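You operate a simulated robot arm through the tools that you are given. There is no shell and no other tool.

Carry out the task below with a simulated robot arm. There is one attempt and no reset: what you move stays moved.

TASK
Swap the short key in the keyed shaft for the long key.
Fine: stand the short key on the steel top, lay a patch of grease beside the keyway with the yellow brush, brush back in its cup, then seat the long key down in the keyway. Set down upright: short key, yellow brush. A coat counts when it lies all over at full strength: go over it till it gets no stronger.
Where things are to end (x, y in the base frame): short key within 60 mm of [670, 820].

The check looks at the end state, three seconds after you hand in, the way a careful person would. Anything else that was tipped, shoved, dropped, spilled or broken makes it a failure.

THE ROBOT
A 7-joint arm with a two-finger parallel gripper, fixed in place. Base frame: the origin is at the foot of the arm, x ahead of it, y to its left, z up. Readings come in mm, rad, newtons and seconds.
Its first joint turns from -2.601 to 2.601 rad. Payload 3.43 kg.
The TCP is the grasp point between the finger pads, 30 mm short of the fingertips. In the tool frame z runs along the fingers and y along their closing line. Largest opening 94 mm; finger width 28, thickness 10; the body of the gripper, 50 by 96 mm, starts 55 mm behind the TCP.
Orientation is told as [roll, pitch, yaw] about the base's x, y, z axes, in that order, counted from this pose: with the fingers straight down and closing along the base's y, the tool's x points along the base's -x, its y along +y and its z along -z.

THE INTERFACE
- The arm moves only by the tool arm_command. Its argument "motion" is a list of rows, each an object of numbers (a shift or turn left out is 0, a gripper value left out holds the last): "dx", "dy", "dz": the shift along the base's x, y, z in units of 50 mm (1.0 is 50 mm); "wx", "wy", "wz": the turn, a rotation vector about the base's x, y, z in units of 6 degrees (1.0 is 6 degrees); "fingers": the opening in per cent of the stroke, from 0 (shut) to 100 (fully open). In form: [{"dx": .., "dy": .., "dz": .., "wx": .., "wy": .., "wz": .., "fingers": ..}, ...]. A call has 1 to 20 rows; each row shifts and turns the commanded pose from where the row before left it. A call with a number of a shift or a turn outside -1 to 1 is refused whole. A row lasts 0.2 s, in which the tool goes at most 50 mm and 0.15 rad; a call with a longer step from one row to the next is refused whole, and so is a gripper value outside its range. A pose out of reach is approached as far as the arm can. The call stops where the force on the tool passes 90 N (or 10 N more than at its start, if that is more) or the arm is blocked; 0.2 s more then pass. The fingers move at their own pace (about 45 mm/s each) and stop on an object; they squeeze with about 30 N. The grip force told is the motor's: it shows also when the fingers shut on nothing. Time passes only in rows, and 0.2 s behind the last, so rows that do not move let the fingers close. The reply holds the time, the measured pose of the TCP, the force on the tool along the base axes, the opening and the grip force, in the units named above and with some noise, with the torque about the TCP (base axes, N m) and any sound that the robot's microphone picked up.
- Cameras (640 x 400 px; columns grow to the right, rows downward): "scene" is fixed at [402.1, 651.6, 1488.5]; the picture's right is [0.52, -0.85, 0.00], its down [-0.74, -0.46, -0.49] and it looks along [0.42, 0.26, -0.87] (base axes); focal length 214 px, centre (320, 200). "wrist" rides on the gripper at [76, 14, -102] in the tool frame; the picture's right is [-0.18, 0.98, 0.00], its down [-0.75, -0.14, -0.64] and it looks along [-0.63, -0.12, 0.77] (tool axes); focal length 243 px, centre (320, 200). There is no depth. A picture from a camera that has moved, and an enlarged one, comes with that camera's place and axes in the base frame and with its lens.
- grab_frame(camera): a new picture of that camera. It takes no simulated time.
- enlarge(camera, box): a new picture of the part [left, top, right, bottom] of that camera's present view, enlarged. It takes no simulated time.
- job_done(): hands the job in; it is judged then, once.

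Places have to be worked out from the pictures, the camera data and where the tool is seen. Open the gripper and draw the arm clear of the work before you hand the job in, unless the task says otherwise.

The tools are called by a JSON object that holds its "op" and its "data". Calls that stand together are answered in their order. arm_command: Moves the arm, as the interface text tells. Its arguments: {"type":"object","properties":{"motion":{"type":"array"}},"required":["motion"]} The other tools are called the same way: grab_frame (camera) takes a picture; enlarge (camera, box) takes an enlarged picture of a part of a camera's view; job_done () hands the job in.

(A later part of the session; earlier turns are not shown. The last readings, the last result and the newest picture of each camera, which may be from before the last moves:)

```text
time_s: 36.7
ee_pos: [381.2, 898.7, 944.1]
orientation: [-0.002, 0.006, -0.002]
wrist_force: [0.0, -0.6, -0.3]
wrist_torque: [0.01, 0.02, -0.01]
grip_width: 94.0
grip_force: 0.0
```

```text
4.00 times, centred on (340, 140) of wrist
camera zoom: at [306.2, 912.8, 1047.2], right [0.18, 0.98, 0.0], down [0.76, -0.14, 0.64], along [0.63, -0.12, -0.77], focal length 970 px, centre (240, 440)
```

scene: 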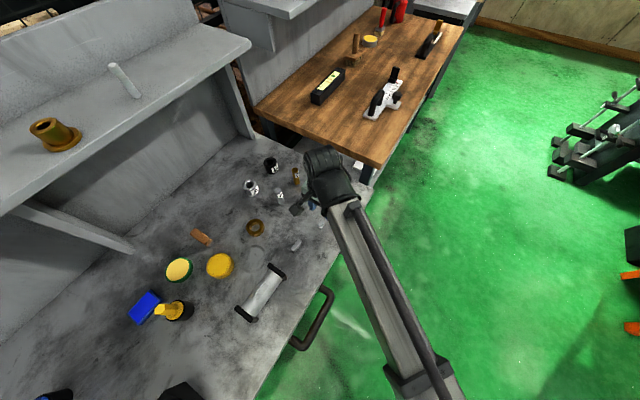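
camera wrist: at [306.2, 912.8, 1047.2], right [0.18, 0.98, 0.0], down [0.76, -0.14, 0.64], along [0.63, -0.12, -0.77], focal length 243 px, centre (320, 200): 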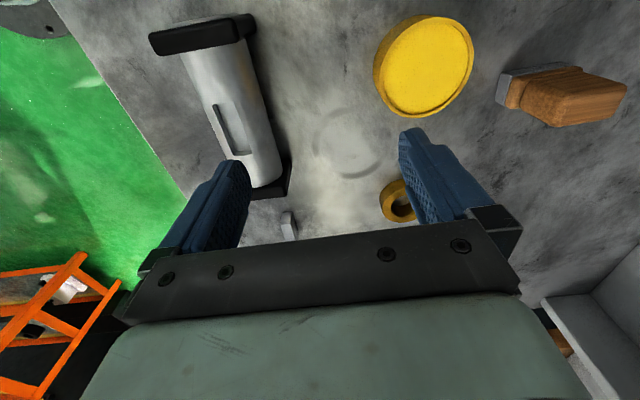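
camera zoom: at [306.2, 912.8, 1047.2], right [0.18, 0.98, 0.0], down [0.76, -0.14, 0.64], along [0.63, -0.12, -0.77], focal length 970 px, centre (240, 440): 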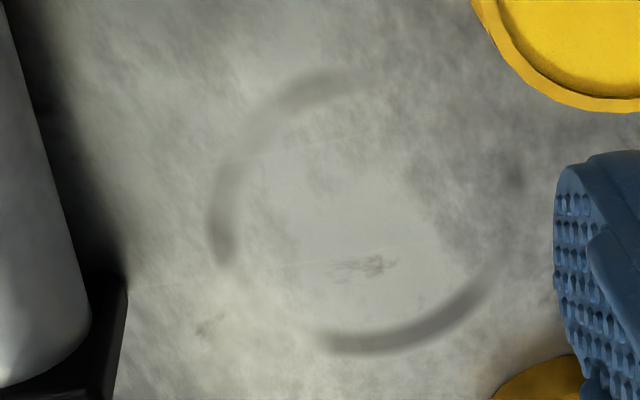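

The ring looks like an old tin stain (same diameter as the tin), so the grease belongs by the keyway on the shaft. Next I go look at the brush up close with yaw ≈78°.

{"op": "arm_command", "data": {"motion": [{"dz": 0.5, "dy": -0.3}, {"dx": -0.29, "wz": 1}, {"dx": -0.29, "wz": 1}, {"dx": -0.29, "wz": 1}, {"dx": -0.29, "wz": 1}, {"dx": -0.29, "wz": 1}, {"dx": -0.29, "wz": 1}, {"dx": -0.29, "wz": 1}, {"dx": -0.29, "wz": 1}, {"dx": -0.29, "wz": 1}, {"dx": -0.29, "wz": 1}, {"dx": -0.29, "wz": 1}, {"dx": -0.29, "wz": 1}, {"dx": -0.29, "wz": 1}, {}, {}]}}

{"op": "grab_frame", "data": {"camera": "wrist"}}

{"op": "enlarge", "data": {"camera": "wrist", "box": [240, 110, 440, 235]}}

```text
time_s: 40.1
ee_pos: [194.7, 881.6, 967.7]
orientation: [-0.001, 0.005, 1.363]
wrist_force: [-0.6, -0.1, 1.0]
wrist_torque: [0.0, -0.01, 0.02]
grip_width: 94.0
grip_force: 0.1
```

```text
taken
camera wrist: at [165.3, 810.7, 1072.8], right [-0.92, 0.38, 0.0], down [0.29, 0.71, 0.64], along [0.25, 0.59, -0.77], focal length 243 px, centre (320, 200)
```

wrist: 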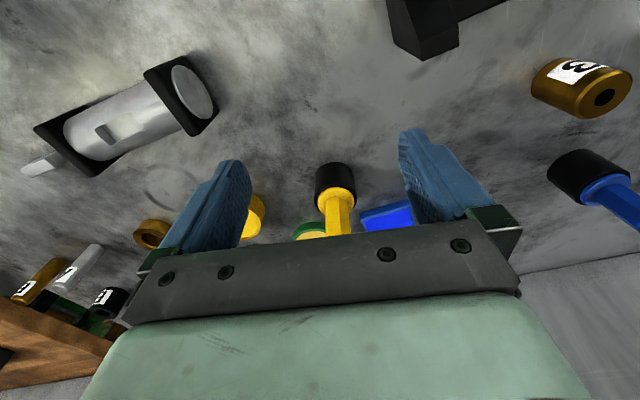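

```text
3.20 times, centred on (340, 172) of wrist
camera zoom: at [165.3, 810.7, 1072.8], right [-0.92, 0.38, 0.0], down [0.29, 0.71, 0.64], along [0.25, 0.59, -0.77], focal length 776 px, centre (256, 288)
```

zoom: 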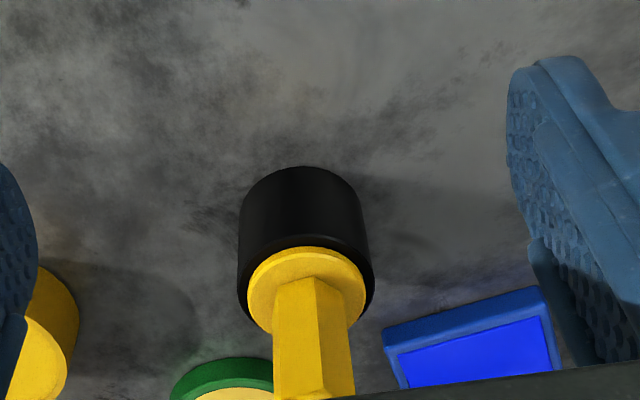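

The brush is vertical with its collar on the cup rim at ≈(220,993,845); handle hexagonal. I zoom more to get the hex orientation.

{"op": "enlarge", "data": {"camera": "wrist", "box": [305, 180, 369, 240]}}

{"op": "enlarge", "data": {"camera": "scene", "box": [145, 285, 205, 335]}}

```text
6.67 times, centred on (337, 210) of wrist
camera zoom: at [165.3, 810.7, 1072.8], right [-0.92, 0.38, 0.0], down [0.29, 0.71, 0.64], along [0.25, 0.59, -0.77], focal length 1618 px, centre (207, 133)
```

zoom: 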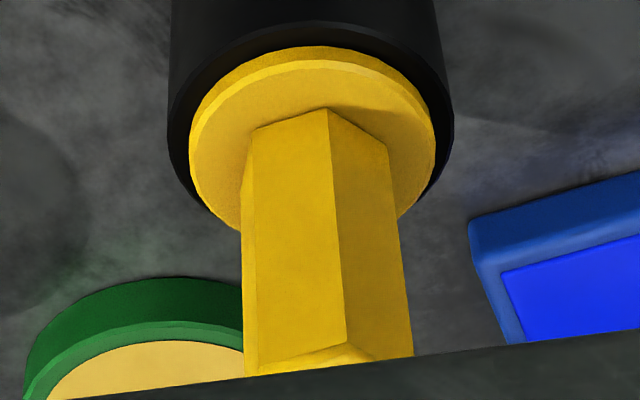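

```text
8.00 times, centred on (175, 310) of scene
camera zoom: at [402.1, 651.6, 1488.5], right [0.52, -0.85, 0.0], down [-0.74, -0.46, -0.49], along [0.42, 0.26, -0.87], focal length 1716 px, centre (1480, -680)
```

zoom: 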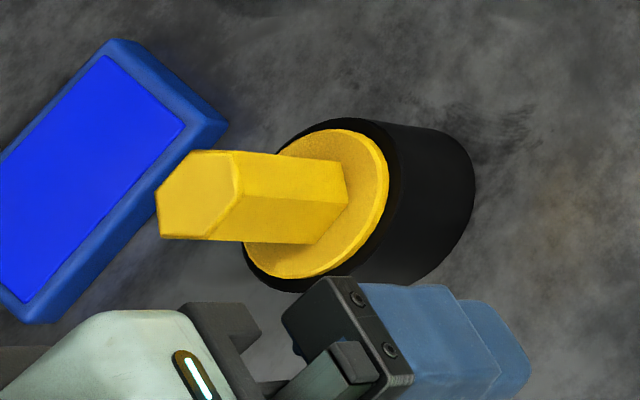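

Hex side ≈14.4 mm with one pair of flats facing ±y (normal azimuth ≈88°), centre ≈(220.5,996.5). I rotate to yaw ≈−2° and position above the handle with fingers open.

{"op": "arm_command", "data": {"motion": [{"wz": -1, "dz": 0.1}, {"wz": -1, "dz": 0.1}, {"wz": -1}, {"wz": -1}, {"wz": -1}, {"wz": -1}, {"wz": -1}, {"wz": -1}, {"wz": -1}, {"wz": -1}, {"wz": -1}, {"wz": -1}, {"wz": -1, "dx": 0.25, "dy": 0.4}, {"wz": -0.35, "dx": 0.25, "dy": 0.5}, {"dy": 0.6}, {"dy": 0.4}, {"dy": 0.2}, {}, {}]}}

{"op": "grab_frame", "data": {"camera": "wrist"}}

{"op": "enlarge", "data": {"camera": "scene", "box": [100, 240, 260, 380]}}

```text
time_s: 44.1
ee_pos: [219.1, 988.3, 979.8]
orientation: [0.001, 0.003, -0.036]
wrist_force: [0.8, -0.4, 0.7]
wrist_torque: [0.02, -0.03, -0.01]
grip_width: 94.0
grip_force: 0.0
```

```text
taken
camera wrist: at [143.7, 1005.1, 1083.3], right [0.22, 0.98, 0.0], down [0.75, -0.17, 0.64], along [0.62, -0.14, -0.77], focal length 243 px, centre (320, 200)
```

wrist: 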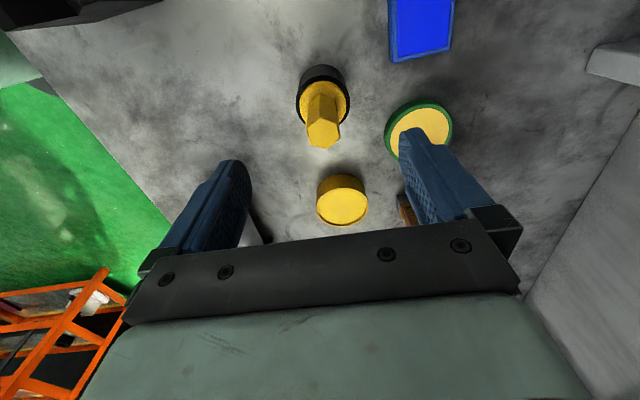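

```text
2.86 times, centred on (180, 310) of scene
camera zoom: at [402.1, 651.6, 1488.5], right [0.52, -0.85, 0.0], down [-0.74, -0.46, -0.49], along [0.42, 0.26, -0.87], focal length 613 px, centre (720, -114)
```

zoom: 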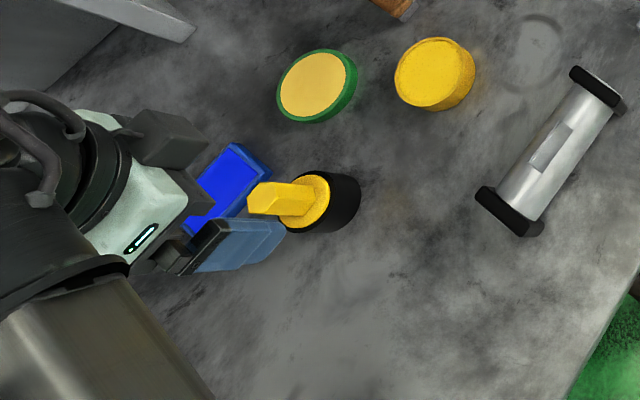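

I zoom on the handle top and the surrounding tins in this view.

{"op": "enlarge", "data": {"camera": "wrist", "box": [270, 50, 400, 160]}}

{"op": "enlarge", "data": {"camera": "wrist", "box": [290, 80, 460, 230]}}

```text
3.64 times, centred on (335, 105) of wrist
camera zoom: at [143.7, 1005.1, 1083.3], right [0.22, 0.98, 0.0], down [0.75, -0.17, 0.64], along [0.62, -0.14, -0.77], focal length 882 px, centre (266, 546)
```

zoom: 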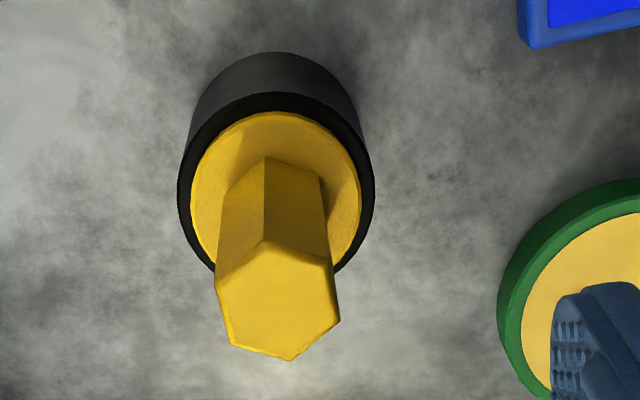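

```text
2.67 times, centred on (375, 155) of wrist
camera zoom: at [143.7, 1005.1, 1083.3], right [0.22, 0.98, 0.0], down [0.75, -0.17, 0.64], along [0.62, -0.14, -0.77], focal length 647 px, centre (173, 320)
```

zoom: 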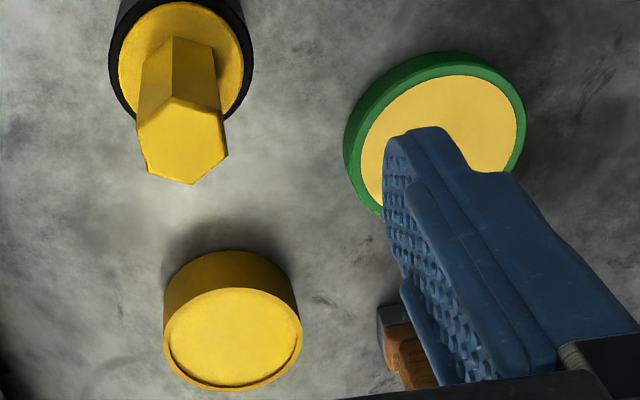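

Handle top hex: centre ≈(220.3,990.8), flats exactly facing ±y, top z≈912. I correct yaw to 0 and descend to TCP z≈886 (fingertips above the collar).

{"op": "arm_command", "data": {"motion": [{"wz": 0.35, "dx": 0.03, "dy": 0.05}, {"dz": -0.5}, {"dz": -0.5}, {"dz": -0.5}, {"dz": -0.36}, {}, {}]}}

{"op": "enlarge", "data": {"camera": "wrist", "box": [220, 80, 420, 230]}}

```text
time_s: 45.7
ee_pos: [218.5, 990.3, 884.3]
orientation: [-0.001, 0.006, 0.002]
wrist_force: [0.7, 0.3, 0.0]
wrist_torque: [0.03, 0.04, -0.02]
grip_width: 94.1
grip_force: 0.1
```

```text
2.67 times, centred on (320, 155) of wrist
camera zoom: at [144.4, 1004.0, 988.6], right [0.18, 0.98, 0.0], down [0.76, -0.14, 0.64], along [0.63, -0.12, -0.77], focal length 647 px, centre (320, 320)
```

zoom: 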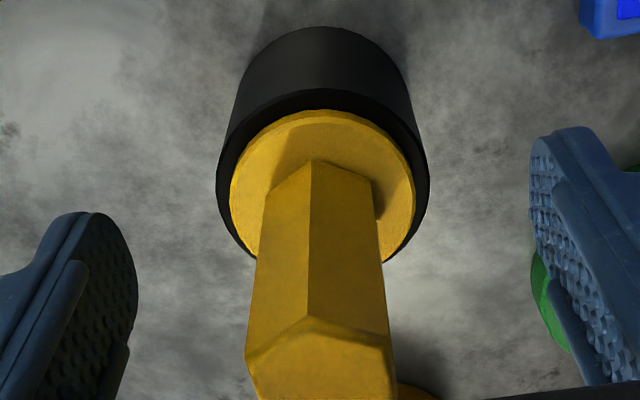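

Straddling the handle well. Close the gripper.

{"op": "arm_command", "data": {"motion": [{"fingers": 10}, {"fingers": 10}, {"fingers": 10}, {"fingers": 10}, {"fingers": 10}, {"fingers": 10}, {}]}}

{"op": "enlarge", "data": {"camera": "wrist", "box": [220, 80, 420, 230]}}

```text
time_s: 47.3
ee_pos: [220.5, 989.8, 884.4]
orientation: [0.0, 0.003, 0.002]
wrist_force: [0.7, 0.5, 1.1]
wrist_torque: [0.04, 0.0, 0.03]
grip_width: 23.4
grip_force: 30.2
```

```text
2.67 times, centred on (320, 155) of wrist
camera zoom: at [144.4, 1004.0, 988.7], right [0.18, 0.98, 0.0], down [0.76, -0.14, 0.64], along [0.63, -0.12, -0.77], focal length 647 px, centre (320, 320)
```

zoom: 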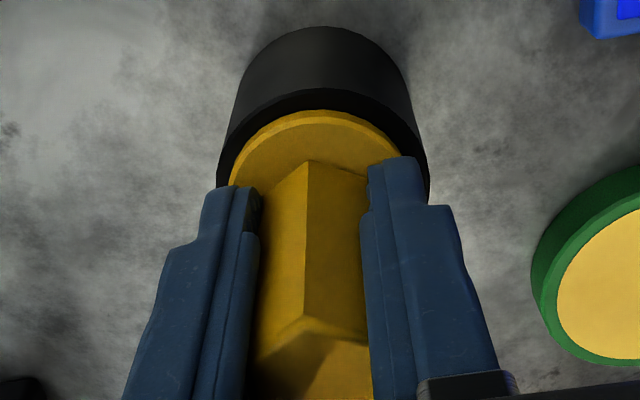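

Gripped at 23.4 mm (pose G). Lift straight up 100 mm, then look at the brush tip.

{"op": "arm_command", "data": {"motion": [{"dz": 0.1}, {"dz": 0.2}, {"dz": 0.3}, {"dz": 0.4}, {"dz": 0.5}, {"dz": 0.5}, {}, {}]}}

{"op": "grab_frame", "data": {"camera": "wrist"}}

{"op": "enlarge", "data": {"camera": "scene", "box": [110, 260, 230, 360]}}

{"op": "enlarge", "data": {"camera": "wrist", "box": [230, 50, 410, 200]}}

```text
time_s: 49.1
ee_pos: [220.9, 990.4, 985.9]
orientation: [-0.001, 0.005, 0.002]
wrist_force: [-0.5, 0.0, -1.9]
wrist_torque: [0.03, 0.01, 0.01]
grip_width: 23.8
grip_force: 29.9
```

```text
taken
camera wrist: at [145.2, 1004.8, 1089.5], right [0.18, 0.98, 0.0], down [0.76, -0.14, 0.64], along [0.63, -0.12, -0.77], focal length 243 px, centre (320, 200)
```

wrist: 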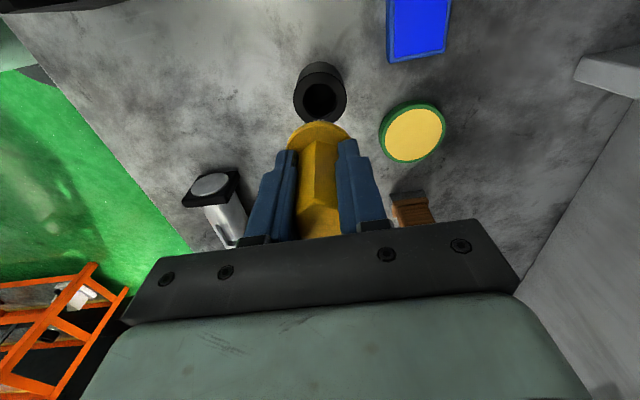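

```text
4.00 times, centred on (170, 310) of scene
camera zoom: at [402.1, 651.6, 1488.5], right [0.52, -0.85, 0.0], down [-0.74, -0.46, -0.49], along [0.42, 0.26, -0.87], focal length 858 px, centre (920, -240)
```

zoom: 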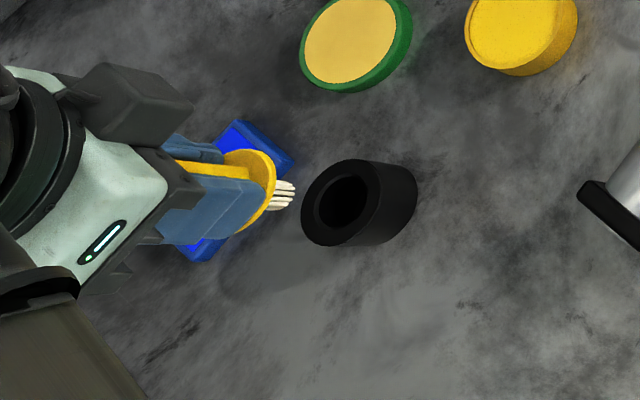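

```text
2.67 times, centred on (320, 125) of wrist
camera zoom: at [145.2, 1004.8, 1089.5], right [0.18, 0.98, 0.0], down [0.76, -0.14, 0.64], along [0.63, -0.12, -0.77], focal length 647 px, centre (320, 400)
```

zoom: 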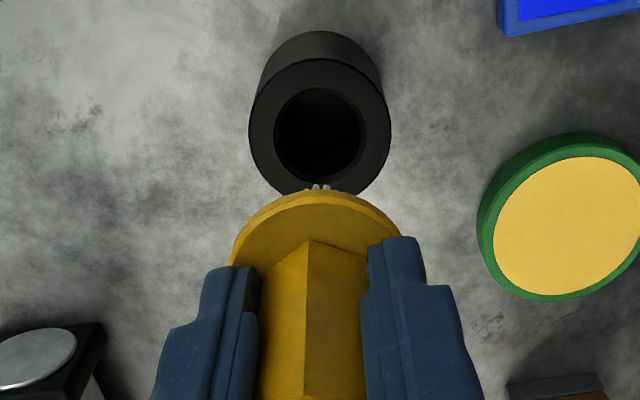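

The bristles are cream/clean-looking. I carry the brush over the shaft, above the strip on the +y side of the keyway (376,841), and get a look before lowering.

{"op": "arm_command", "data": {"motion": [{"dx": 0.624, "dy": -0.596}, {"dx": 0.624, "dy": -0.596}, {"dx": 0.624, "dy": -0.596}, {"dx": 0.624, "dy": -0.596}, {"dx": 0.624, "dy": -0.596}, {}, {}]}}

{"op": "enlarge", "data": {"camera": "wrist", "box": [220, 40, 420, 200]}}

{"op": "enlarge", "data": {"camera": "scene", "box": [200, 220, 320, 340]}}

```text
time_s: 50.7
ee_pos: [377.0, 841.2, 984.9]
orientation: [0.001, 0.006, -0.001]
wrist_force: [0.4, 1.2, -1.5]
wrist_torque: [-0.02, 0.01, 0.01]
grip_width: 23.7
grip_force: 29.7
```

```text
2.50 times, centred on (320, 120) of wrist
camera zoom: at [300.9, 855.6, 1088.6], right [0.18, 0.98, 0.0], down [0.76, -0.14, 0.64], along [0.63, -0.12, -0.77], focal length 606 px, centre (320, 400)
```

zoom: 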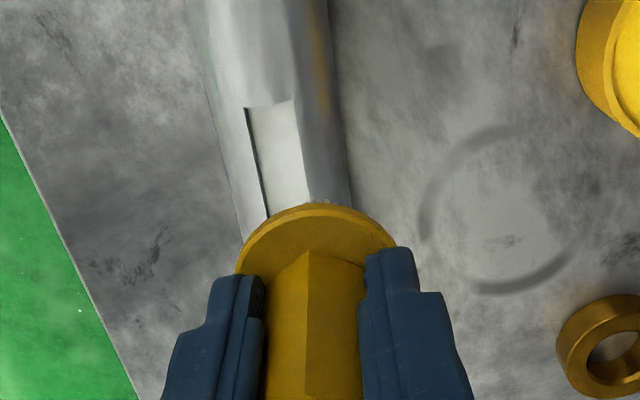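

```text
3.33 times, centred on (260, 280) of scene
camera zoom: at [402.1, 651.6, 1488.5], right [0.52, -0.85, 0.0], down [-0.74, -0.46, -0.49], along [0.42, 0.26, -0.87], focal length 715 px, centre (520, -67)
```

zoom: 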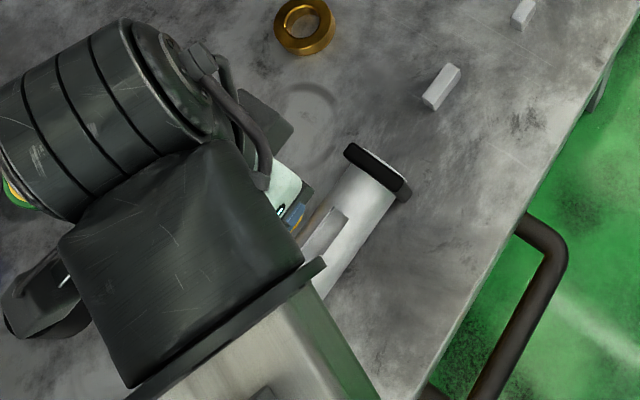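

Descend to just above expected contact, then feel in small steps.

{"op": "arm_command", "data": {"motion": [{"dz": -0.4}, {"dz": -0.3}, {"dz": -0.1}, {}]}}

{"op": "enlarge", "data": {"camera": "wrist", "box": [220, 40, 420, 200]}}

{"op": "enlarge", "data": {"camera": "scene", "box": [230, 250, 310, 320]}}

```text
time_s: 51.7
ee_pos: [377.0, 842.3, 945.8]
orientation: [0.001, 0.005, 0.001]
wrist_force: [0.5, 0.8, -1.0]
wrist_torque: [0.01, -0.03, -0.03]
grip_width: 23.7
grip_force: 29.9
```

```text
2.50 times, centred on (320, 120) of wrist
camera zoom: at [300.9, 856.5, 1049.0], right [0.18, 0.98, 0.0], down [0.76, -0.14, 0.64], along [0.63, -0.12, -0.77], focal length 606 px, centre (320, 400)
```

zoom: 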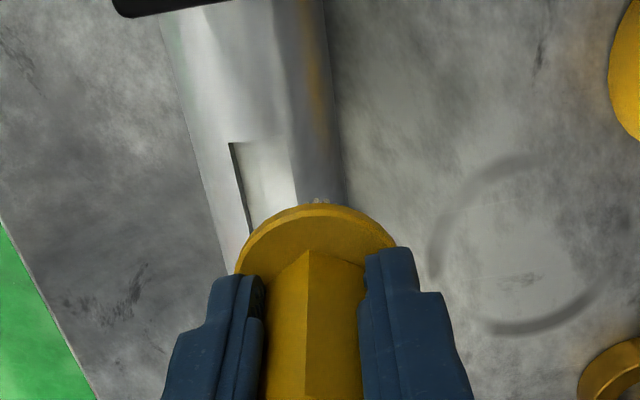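

```text
5.71 times, centred on (270, 285) of scene
camera zoom: at [402.1, 651.6, 1488.5], right [0.52, -0.85, 0.0], down [-0.74, -0.46, -0.49], along [0.42, 0.26, -0.87], focal length 1226 px, centre (606, -286)
```

zoom: 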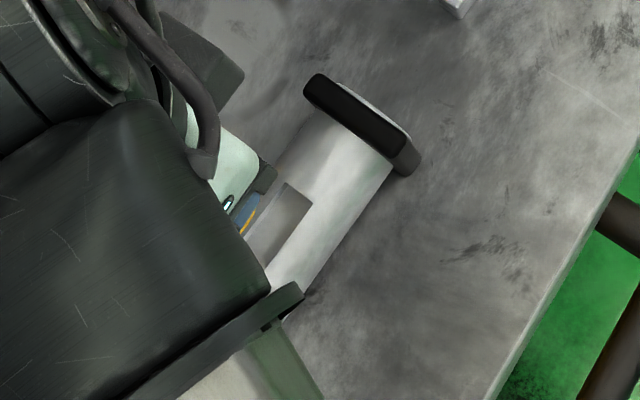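

No contact yet; continue down 6 mm more.

{"op": "arm_command", "data": {"motion": [{"dz": -0.04}, {"dz": -0.04}, {"dz": -0.04}, {}]}}

```text
time_s: 52.7
ee_pos: [378.0, 841.7, 939.4]
orientation: [0.001, 0.005, -0.001]
wrist_force: [0.1, 0.3, -0.9]
wrist_torque: [-0.01, -0.01, 0.0]
grip_width: 23.5
grip_force: 30.4
```

{"op": "arm_command", "data": {"motion": [{"dz": -0.04}, {"dz": -0.04}, {"dz": -0.04}, {}]}}

```text
time_s: 53.7
ee_pos: [377.1, 840.5, 932.6]
orientation: [0.001, 0.005, 0.0]
wrist_force: [0.2, -0.3, -0.7]
wrist_torque: [-0.03, 0.0, -0.01]
grip_width: 23.5
grip_force: 30.4
```

Still no force. I check the image before going lower.

{"op": "enlarge", "data": {"camera": "wrist", "box": [270, 60, 370, 130]}}

{"op": "arm_command", "data": {"motion": [{"dz": -0.03}, {"dz": -0.03}, {"dz": -0.03}, {}]}}

{"op": "enlarge", "data": {"camera": "wrist", "box": [270, 60, 370, 130]}}

```text
5.71 times, centred on (320, 95) of wrist
camera zoom: at [300.8, 855.8, 1037.4], right [0.18, 0.98, 0.0], down [0.76, -0.14, 0.64], along [0.63, -0.12, -0.77], focal length 1386 px, centre (320, 800)
```

zoom: 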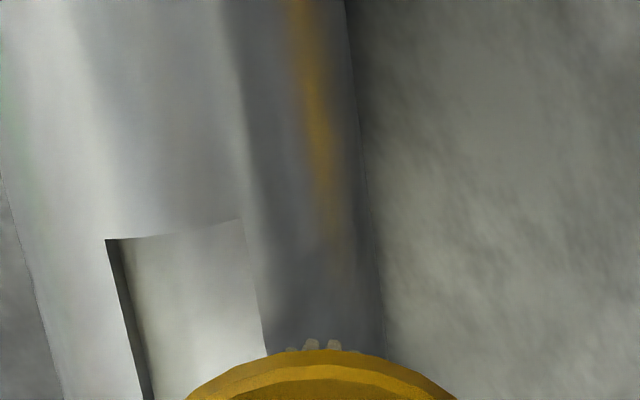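

```text
time_s: 54.7
ee_pos: [376.8, 841.9, 929.9]
orientation: [0.0, 0.005, -0.001]
wrist_force: [-0.1, 0.6, 11.2]
wrist_torque: [-0.06, 0.0, -0.02]
grip_width: 23.7
grip_force: 29.9
```

```text
5.71 times, centred on (320, 95) of wrist
camera zoom: at [300.5, 856.0, 1033.3], right [0.18, 0.98, 0.0], down [0.76, -0.14, 0.64], along [0.63, -0.12, -0.77], focal length 1386 px, centre (320, 800)
```

zoom: 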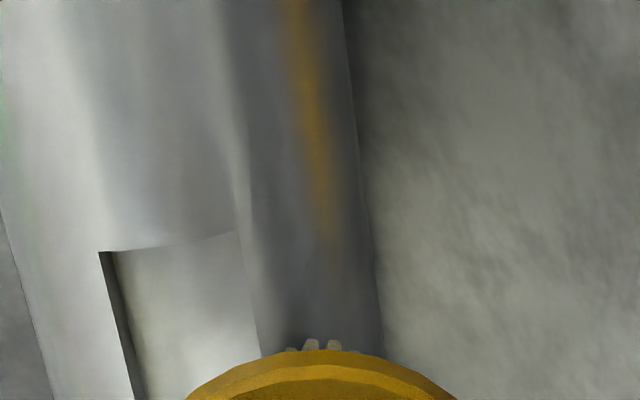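

Contact at ~11 N. I ease off half a millimetre and stroke along x ±12 mm, then lift and look.

{"op": "arm_command", "data": {"motion": [{"dz": 0.01}, {"dx": 0.08}, {"dx": 0.08}, {"dx": 0.08}, {"dx": -0.08}, {"dx": -0.08}, {"dx": -0.08}, {"dx": -0.08}, {"dx": -0.08}, {"dx": -0.08}, {"dx": 0.08}, {"dx": 0.08}, {"dx": 0.08}, {}]}}

{"op": "enlarge", "data": {"camera": "wrist", "box": [270, 60, 370, 130]}}

{"op": "enlarge", "data": {"camera": "scene", "box": [230, 250, 310, 320]}}

```text
time_s: 57.7
ee_pos: [376.5, 840.6, 930.1]
orientation: [0.0, 0.004, 0.0]
wrist_force: [-2.9, 0.4, 7.7]
wrist_torque: [-0.06, 0.26, -0.02]
grip_width: 23.6
grip_force: 29.9
```

```text
5.71 times, centred on (320, 95) of wrist
camera zoom: at [300.9, 855.5, 1033.4], right [0.18, 0.98, 0.0], down [0.76, -0.14, 0.64], along [0.63, -0.12, -0.77], focal length 1386 px, centre (320, 800)
```

zoom: 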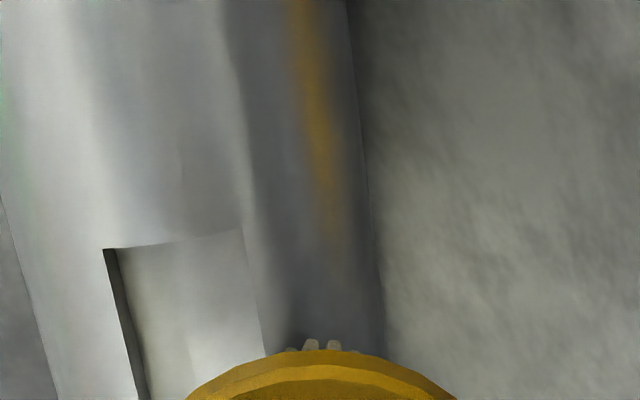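

```text
5.71 times, centred on (270, 285) of scene
camera zoom: at [402.1, 651.6, 1488.5], right [0.52, -0.85, 0.0], down [-0.74, -0.46, -0.49], along [0.42, 0.26, -0.87], focal length 1226 px, centre (606, -286)
```

zoom: 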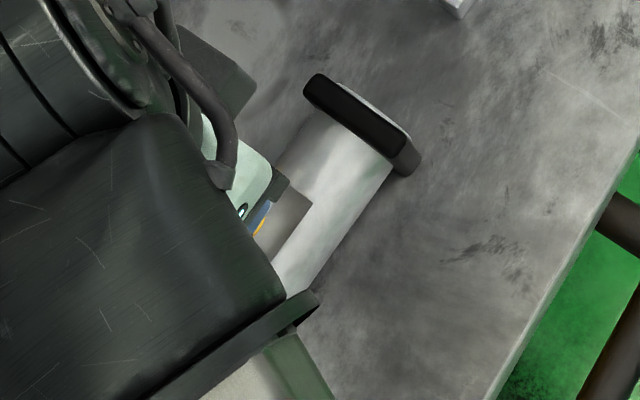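

Lift and back away along +x so the shaft is visible to the wrist and scene cameras.

{"op": "arm_command", "data": {"motion": [{"dz": 0.3}, {"dz": 0.7}, {"dx": -0.8, "dz": 0.3}, {"dx": -0.8}, {"dx": -0.5}, {}]}}

{"op": "enlarge", "data": {"camera": "wrist", "box": [240, 100, 400, 240]}}

{"op": "enlarge", "data": {"camera": "scene", "box": [230, 250, 310, 320]}}

{"op": "grab_frame", "data": {"camera": "scene"}}

```text
time_s: 59.1
ee_pos: [272.1, 842.3, 997.1]
orientation: [0.001, 0.006, 0.001]
wrist_force: [-0.1, -0.2, -0.1]
wrist_torque: [0.01, 0.01, 0.0]
grip_width: 23.6
grip_force: 30.1
```

```text
2.86 times, centred on (320, 170) of wrist
camera zoom: at [196.4, 856.9, 1100.4], right [0.18, 0.98, 0.0], down [0.76, -0.14, 0.64], along [0.63, -0.12, -0.77], focal length 693 px, centre (320, 286)
```

zoom: 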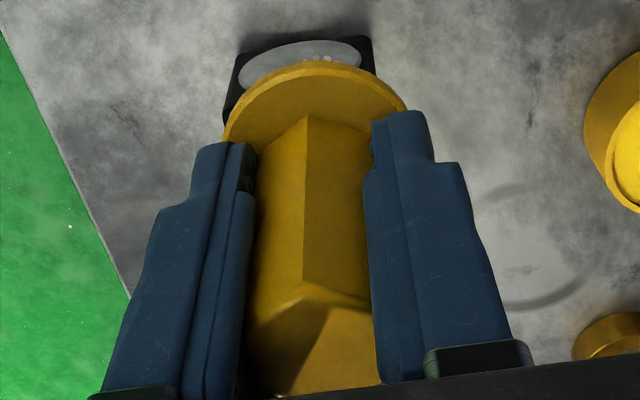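

```text
5.71 times, centred on (270, 285) of scene
camera zoom: at [402.1, 651.6, 1488.5], right [0.52, -0.85, 0.0], down [-0.74, -0.46, -0.49], along [0.42, 0.26, -0.87], focal length 1226 px, centre (606, -286)
```

zoom: 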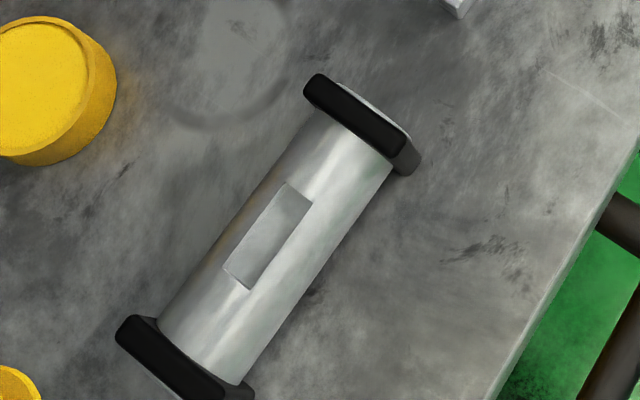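

```text
taken
```

scene: 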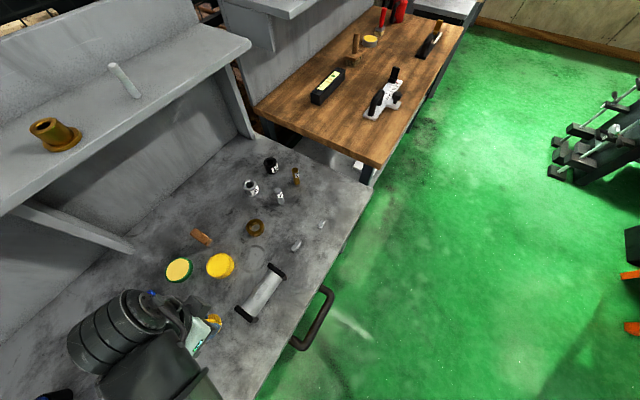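

No deposit: the brush is dry and must be loaded. The yellow tin (top centre ≈(363,988), rim z≈831) goes with the yellow brush, so I move above its near half at (358,972), staying high.

{"op": "arm_command", "data": {"motion": [{"dx": 0.435, "dy": 0.655}, {"dx": 0.435, "dy": 0.655}, {"dx": 0.435, "dy": 0.655}, {"dx": 0.435, "dy": 0.655}, {}, {}]}}

{"op": "grab_frame", "data": {"camera": "wrist"}}

{"op": "enlarge", "data": {"camera": "scene", "box": [160, 220, 280, 320]}}

```text
time_s: 60.5
ee_pos: [359.0, 972.0, 994.5]
orientation: [0.0, 0.006, 0.001]
wrist_force: [0.4, 0.3, -0.8]
wrist_torque: [0.05, -0.01, 0.02]
grip_width: 23.7
grip_force: 29.6
```

```text
taken
camera wrist: at [282.6, 987.4, 1098.0], right [0.18, 0.98, 0.0], down [0.76, -0.14, 0.64], along [0.63, -0.12, -0.77], focal length 243 px, centre (320, 200)
```

wrist: 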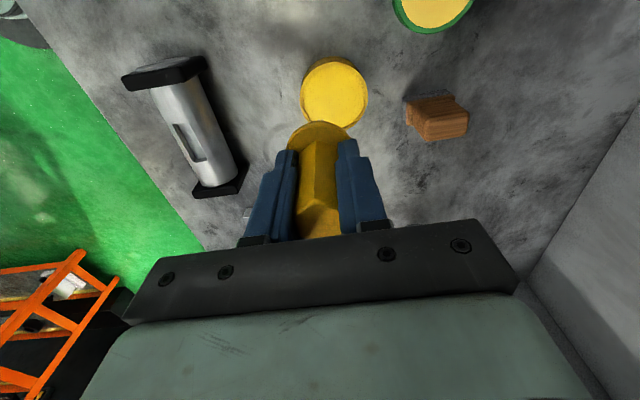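

```text
4.00 times, centred on (220, 270) of scene
camera zoom: at [402.1, 651.6, 1488.5], right [0.52, -0.85, 0.0], down [-0.74, -0.46, -0.49], along [0.42, 0.26, -0.87], focal length 858 px, centre (720, -80)
```

zoom: 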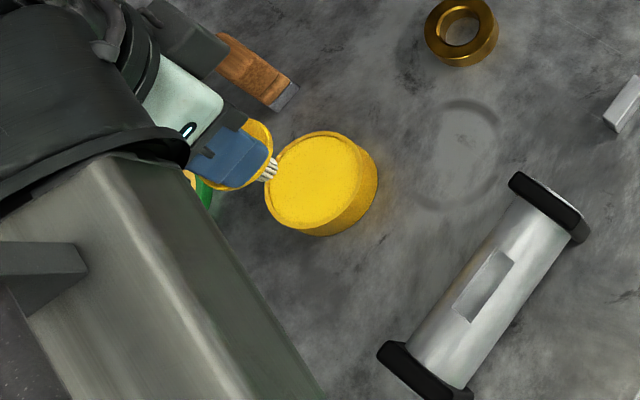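

The tin top is centred near (361,987). I nudge to (361,976) and descend to just above the contents.

{"op": "arm_command", "data": {"motion": [{"dx": 0.04, "dy": 0.08}, {"dz": -0.5}, {"dz": -0.6}, {"dz": -0.4}, {"dz": -0.1}, {}, {}]}}

{"op": "enlarge", "data": {"camera": "wrist", "box": [240, 40, 400, 180]}}

{"op": "enlarge", "data": {"camera": "scene", "box": [190, 240, 250, 290]}}

```text
time_s: 62.1
ee_pos: [360.4, 977.0, 913.7]
orientation: [0.0, 0.005, 0.0]
wrist_force: [0.3, -0.2, -1.0]
wrist_torque: [0.0, -0.01, 0.0]
grip_width: 23.3
grip_force: 30.3
```

```text
2.86 times, centred on (320, 110) of wrist
camera zoom: at [284.8, 991.6, 1018.2], right [0.18, 0.98, 0.0], down [0.76, -0.14, 0.64], along [0.63, -0.12, -0.77], focal length 693 px, centre (320, 457)
```

zoom: 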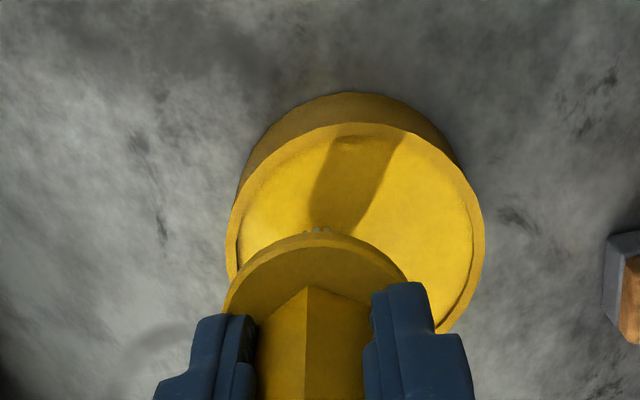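

```text
8.00 times, centred on (220, 265) of scene
camera zoom: at [402.1, 651.6, 1488.5], right [0.52, -0.85, 0.0], down [-0.74, -0.46, -0.49], along [0.42, 0.26, -0.87], focal length 1716 px, centre (1120, -320)
```

zoom: 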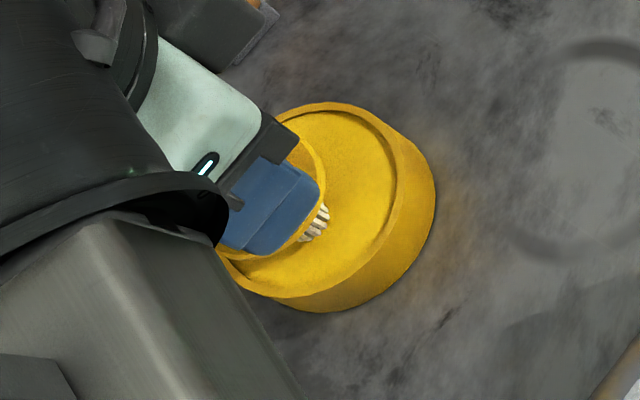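

Brush tip is inside the tin's opening. Lower slowly to the contents.

{"op": "arm_command", "data": {"motion": [{"dz": -0.06}, {"dz": -0.06}, {"dz": -0.06}, {}]}}

{"op": "enlarge", "data": {"camera": "scene", "box": [205, 255, 235, 280]}}

```text
time_s: 63.1
ee_pos: [361.4, 977.2, 908.4]
orientation: [0.001, 0.004, 0.003]
wrist_force: [-0.1, 1.2, 26.9]
wrist_torque: [0.13, 0.0, -0.01]
grip_width: 23.3
grip_force: 29.7
```

```text
16.00 times, centred on (220, 268) of scene
camera zoom: at [402.1, 651.6, 1488.5], right [0.52, -0.85, 0.0], down [-0.74, -0.46, -0.49], along [0.42, 0.26, -0.87], focal length 3432 px, centre (1920, -880)
```

zoom: 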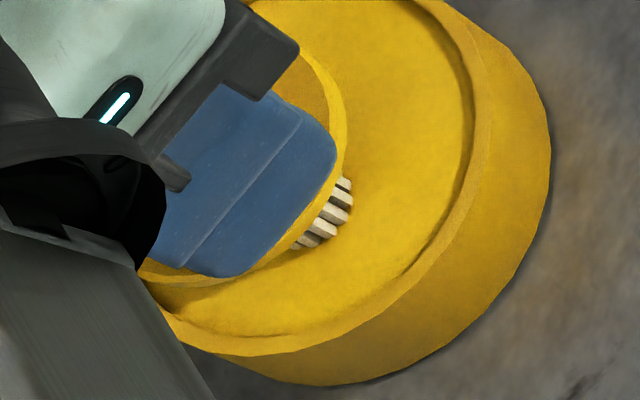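

Contact (27 N) on the contents. I ease off, wipe slightly, and lift to see whether the bristles picked up colour.

{"op": "arm_command", "data": {"motion": [{"dz": 0.04}, {"dx": 0.06}, {"dx": -0.06}, {"dx": -0.06}, {"dx": 0.06}, {}]}}

{"op": "enlarge", "data": {"camera": "scene", "box": [205, 255, 235, 280]}}

```text
time_s: 64.5
ee_pos: [360.6, 975.8, 907.8]
orientation: [0.0, 0.006, 0.002]
wrist_force: [-5.8, -2.1, 16.1]
wrist_torque: [-0.15, 0.41, -0.01]
grip_width: 23.6
grip_force: 29.9
```

```text
16.00 times, centred on (220, 268) of scene
camera zoom: at [402.1, 651.6, 1488.5], right [0.52, -0.85, 0.0], down [-0.74, -0.46, -0.49], along [0.42, 0.26, -0.87], focal length 3432 px, centre (1920, -880)
```

zoom: 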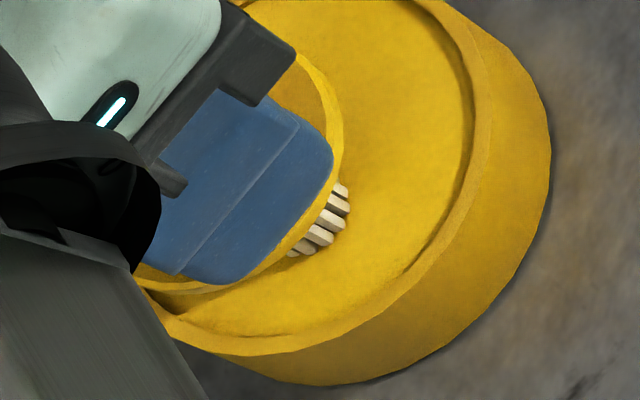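

Lift to inspect the bristles.

{"op": "arm_command", "data": {"motion": [{"dz": 0.1}, {"dz": 0.3}, {"dz": 0.6}, {"dz": 0.6}, {}, {}]}}

{"op": "enlarge", "data": {"camera": "scene", "box": [205, 245, 245, 275]}}

{"op": "enlarge", "data": {"camera": "wrist", "box": [280, 80, 360, 140]}}

```text
time_s: 65.9
ee_pos: [361.4, 976.4, 987.7]
orientation: [0.001, 0.005, -0.001]
wrist_force: [0.0, -0.5, -0.6]
wrist_torque: [-0.01, -0.02, -0.01]
grip_width: 23.5
grip_force: 29.9
```

```text
13.33 times, centred on (225, 260) of scene
camera zoom: at [402.1, 651.6, 1488.5], right [0.52, -0.85, 0.0], down [-0.74, -0.46, -0.49], along [0.42, 0.26, -0.87], focal length 2860 px, centre (1587, -600)
```

zoom: 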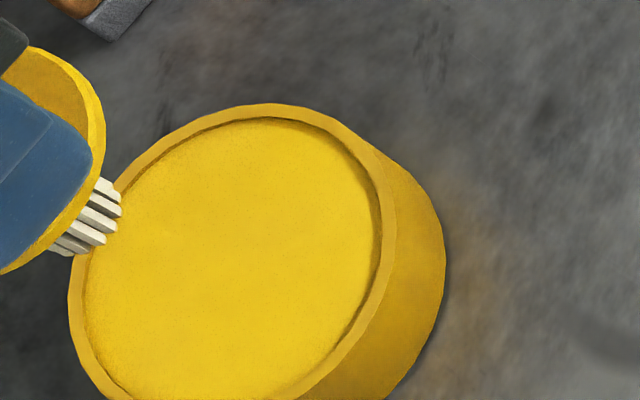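

```text
6.67 times, centred on (320, 110) of wrist
camera zoom: at [285.4, 991.8, 1091.5], right [0.18, 0.98, 0.0], down [0.76, -0.14, 0.64], along [0.63, -0.12, -0.77], focal length 1618 px, centre (320, 800)
```

zoom: 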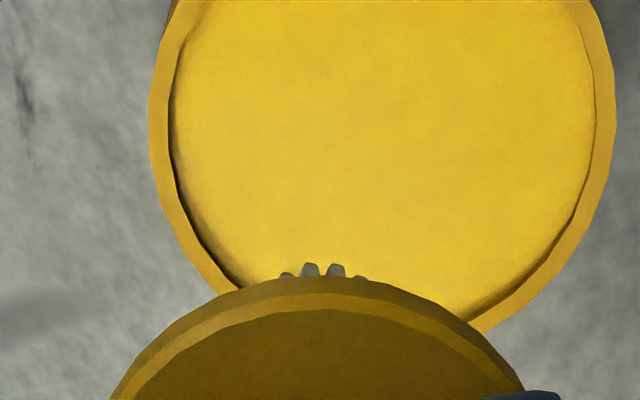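

No visible colour on the bristles, but loading may not show. I test a stroke on the shaft beside the keyway again.

{"op": "arm_command", "data": {"motion": [{"dx": 0.08, "dy": -0.675}, {"dx": 0.08, "dy": -0.675}, {"dx": 0.08, "dy": -0.675}, {"dx": 0.06, "dy": -0.675}, {}, {"dz": -0.5}, {"dz": -0.5}, {"dz": -0.1}, {"dz": -0.05}, {}]}}

```text
time_s: 68.1
ee_pos: [376.1, 841.3, 930.1]
orientation: [0.0, 0.005, 0.0]
wrist_force: [-0.3, 0.2, -0.7]
wrist_torque: [-0.05, 0.01, 0.0]
grip_width: 23.7
grip_force: 29.8
```

{"op": "arm_command", "data": {"motion": [{"dz": -0.03}, {}, {"dx": 0.08}, {"dx": 0.08}, {"dx": -0.08}, {"dx": -0.08}, {"dx": -0.08}, {"dx": -0.08}, {"dx": 0.08}, {"dx": 0.08}, {}]}}

{"op": "enlarge", "data": {"camera": "wrist", "box": [270, 60, 370, 130]}}

{"op": "enlarge", "data": {"camera": "scene", "box": [240, 260, 290, 310]}}

```text
time_s: 70.5
ee_pos: [375.6, 841.1, 928.1]
orientation: [0.0, 0.007, 0.001]
wrist_force: [-5.0, 0.7, 11.4]
wrist_torque: [-0.06, 0.27, -0.04]
grip_width: 23.5
grip_force: 30.2
```

```text
5.71 times, centred on (320, 95) of wrist
camera zoom: at [299.7, 855.4, 1033.0], right [0.18, 0.98, 0.0], down [0.76, -0.14, 0.64], along [0.63, -0.12, -0.77], focal length 1386 px, centre (320, 800)
```

zoom: 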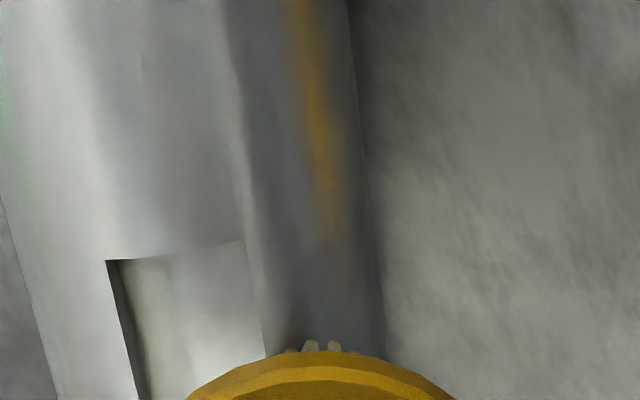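

```text
8.00 times, centred on (265, 285) of scene
camera zoom: at [402.1, 651.6, 1488.5], right [0.52, -0.85, 0.0], down [-0.74, -0.46, -0.49], along [0.42, 0.26, -0.87], focal length 1716 px, centre (760, -480)
```

zoom: 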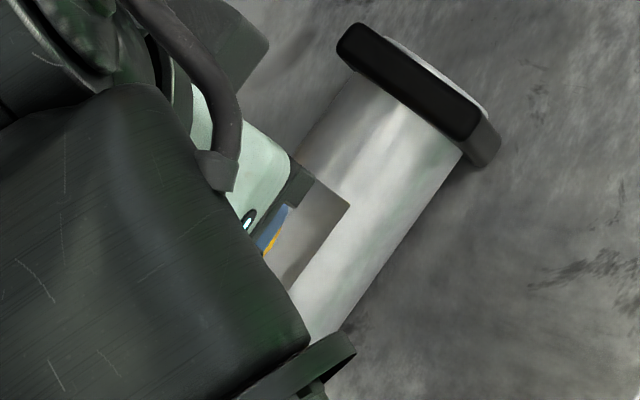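

Lift and move aside to look at the strip.

{"op": "arm_command", "data": {"motion": [{"dz": 0.3}, {"dz": 0.7}, {"dx": -0.8, "dz": 0.2}, {"dx": -0.8}, {"dx": -0.6}, {}]}}

{"op": "enlarge", "data": {"camera": "scene", "box": [235, 260, 295, 325]}}

{"op": "enlarge", "data": {"camera": "scene", "box": [240, 225, 300, 275]}}

```text
time_s: 71.9
ee_pos: [265.4, 840.3, 989.2]
orientation: [0.0, 0.005, 0.001]
wrist_force: [0.3, -0.3, -0.8]
wrist_torque: [-0.03, -0.02, 0.01]
grip_width: 23.4
grip_force: 29.8
```

```text
6.15 times, centred on (265, 292) of scene
camera zoom: at [402.1, 651.6, 1488.5], right [0.52, -0.85, 0.0], down [-0.74, -0.46, -0.49], along [0.42, 0.26, -0.87], focal length 1320 px, centre (658, -369)
```

zoom: 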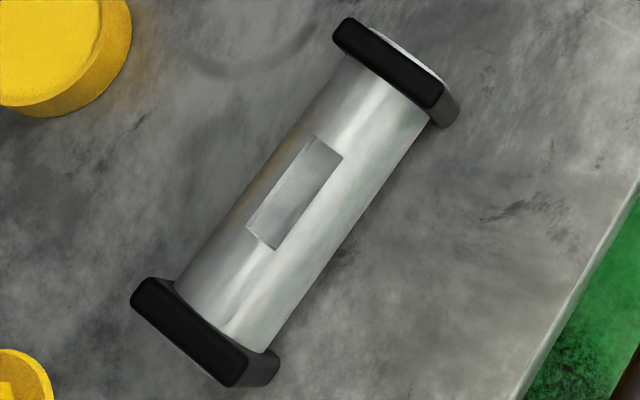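

```text
8.00 times, centred on (270, 250) of scene
camera zoom: at [402.1, 651.6, 1488.5], right [0.52, -0.85, 0.0], down [-0.74, -0.46, -0.49], along [0.42, 0.26, -0.87], focal length 1716 px, centre (720, -200)
```

zoom: 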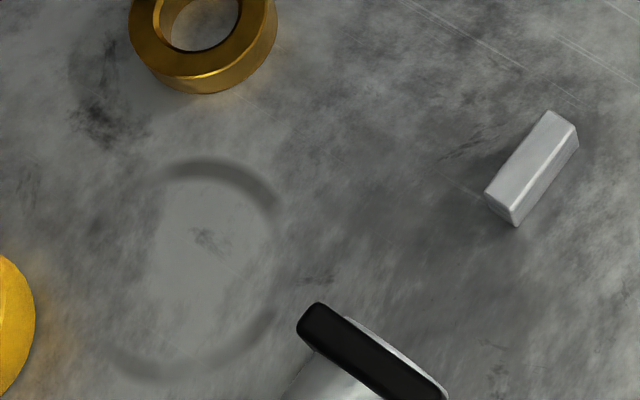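

Nothing on the shaft. The ringed spot on the bench beside the shaft (centre ≈(437,922), radius ≈40) may be the intended patch area, so I test the brush lightly there.

{"op": "arm_command", "data": {"motion": [{"dy": 0.82}, {"dx": 0.8, "dy": 0.4}, {"dx": 0.8, "dy": 0.4}, {"dx": 0.8}, {"dx": 0.8}, {"dx": 0.24}, {}, {"dz": -0.7}, {"dz": -0.7}, {"dz": -0.5}, {"dz": -0.2}, {"dz": -0.06}, {}]}}

{"op": "grab_frame", "data": {"camera": "wrist"}}

```text
time_s: 74.7
ee_pos: [438.8, 923.4, 879.8]
orientation: [0.0, 0.004, -0.001]
wrist_force: [-0.6, 0.0, -1.8]
wrist_torque: [-0.02, 0.03, -0.02]
grip_width: 23.6
grip_force: 30.5
```

```text
taken
camera wrist: at [362.9, 937.6, 984.0], right [0.18, 0.98, 0.0], down [0.76, -0.14, 0.64], along [0.63, -0.12, -0.77], focal length 243 px, centre (320, 200)
```

wrist: 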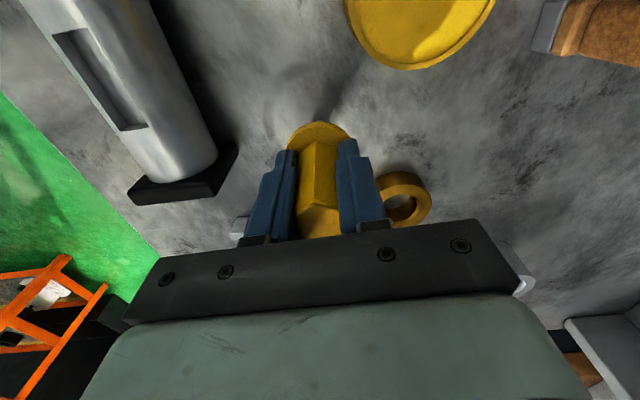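

Lower a few mm to contact, then small strokes.

{"op": "arm_command", "data": {"motion": [{"dz": -0.05}, {"dz": -0.05}, {}]}}

```text
time_s: 75.5
ee_pos: [437.5, 922.5, 875.4]
orientation: [0.0, 0.006, 0.0]
wrist_force: [0.2, -0.2, 12.5]
wrist_torque: [0.04, -0.1, -0.01]
grip_width: 23.5
grip_force: 30.2
```

{"op": "arm_command", "data": {"motion": [{"dz": 0.01, "dx": 0.1}, {"dx": 0.1}, {"dx": 0.1}, {"dx": -0.1}, {"dx": -0.1}, {"dx": -0.1}, {"dx": 0.1}, {"dx": 0.1}, {"dx": 0.1}, {}]}}

{"op": "enlarge", "data": {"camera": "wrist", "box": [260, 60, 380, 140]}}

```text
time_s: 77.7
ee_pos: [452.7, 921.6, 875.9]
orientation: [-0.001, 0.007, 0.002]
wrist_force: [-3.1, -0.9, 8.6]
wrist_torque: [-0.03, 0.24, 0.03]
grip_width: 23.5
grip_force: 29.8
```

```text
5.00 times, centred on (320, 100) of wrist
camera zoom: at [376.8, 936.3, 980.2], right [0.18, 0.98, 0.0], down [0.76, -0.14, 0.64], along [0.63, -0.12, -0.77], focal length 1213 px, centre (320, 700)
```

zoom: 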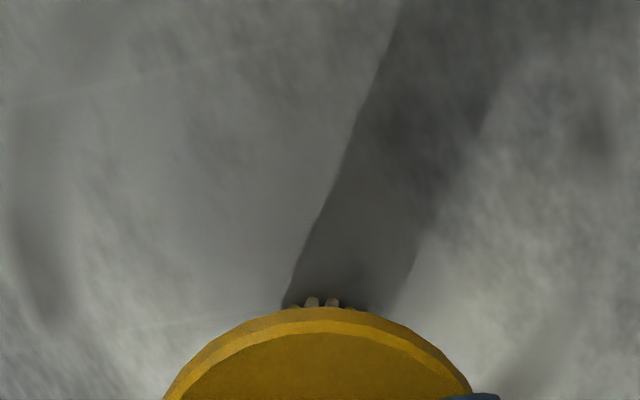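

Lift and look at the spot from above.

{"op": "arm_command", "data": {"motion": [{"dz": 0.3}, {"dz": 0.8}, {"dz": 0.8}, {"dx": 0.8}, {"dx": 0.6}, {}]}}

{"op": "enlarge", "data": {"camera": "wrist", "box": [200, 0, 400, 120]}}

{"op": "enlarge", "data": {"camera": "scene", "box": [230, 230, 290, 280]}}

```text
time_s: 79.1
ee_pos: [523.3, 923.2, 971.1]
orientation: [0.0, 0.006, 0.003]
wrist_force: [1.1, 0.0, -0.4]
wrist_torque: [0.0, 0.0, -0.02]
grip_width: 23.8
grip_force: 29.7
```

```text
3.20 times, centred on (300, 60) of wrist
camera zoom: at [448.1, 937.7, 1073.7], right [0.18, 0.98, 0.0], down [0.76, -0.14, 0.64], along [0.63, -0.12, -0.77], focal length 776 px, centre (384, 648)
```

zoom: 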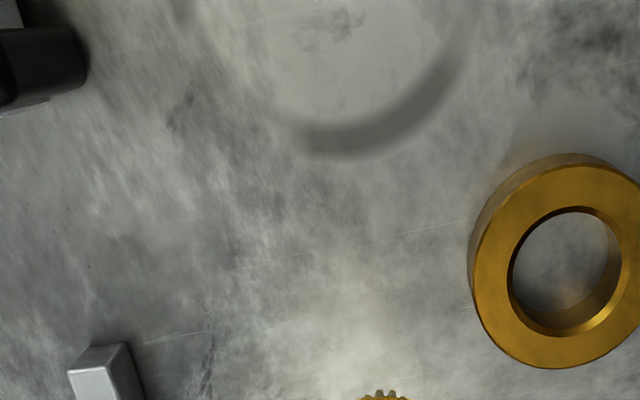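

```text
8.00 times, centred on (260, 255) of scene
camera zoom: at [402.1, 651.6, 1488.5], right [0.52, -0.85, 0.0], down [-0.74, -0.46, -0.49], along [0.42, 0.26, -0.87], focal length 1716 px, centre (800, -240)
```

zoom: 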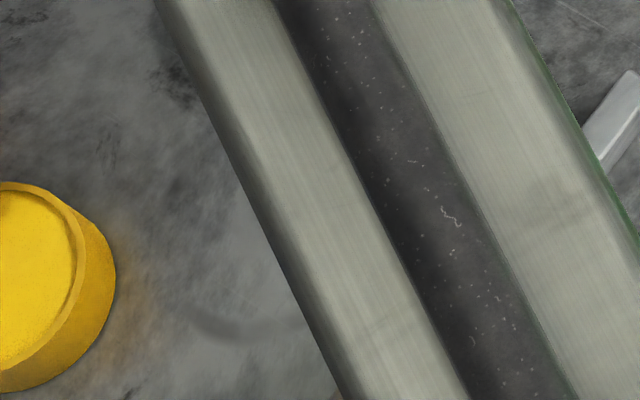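

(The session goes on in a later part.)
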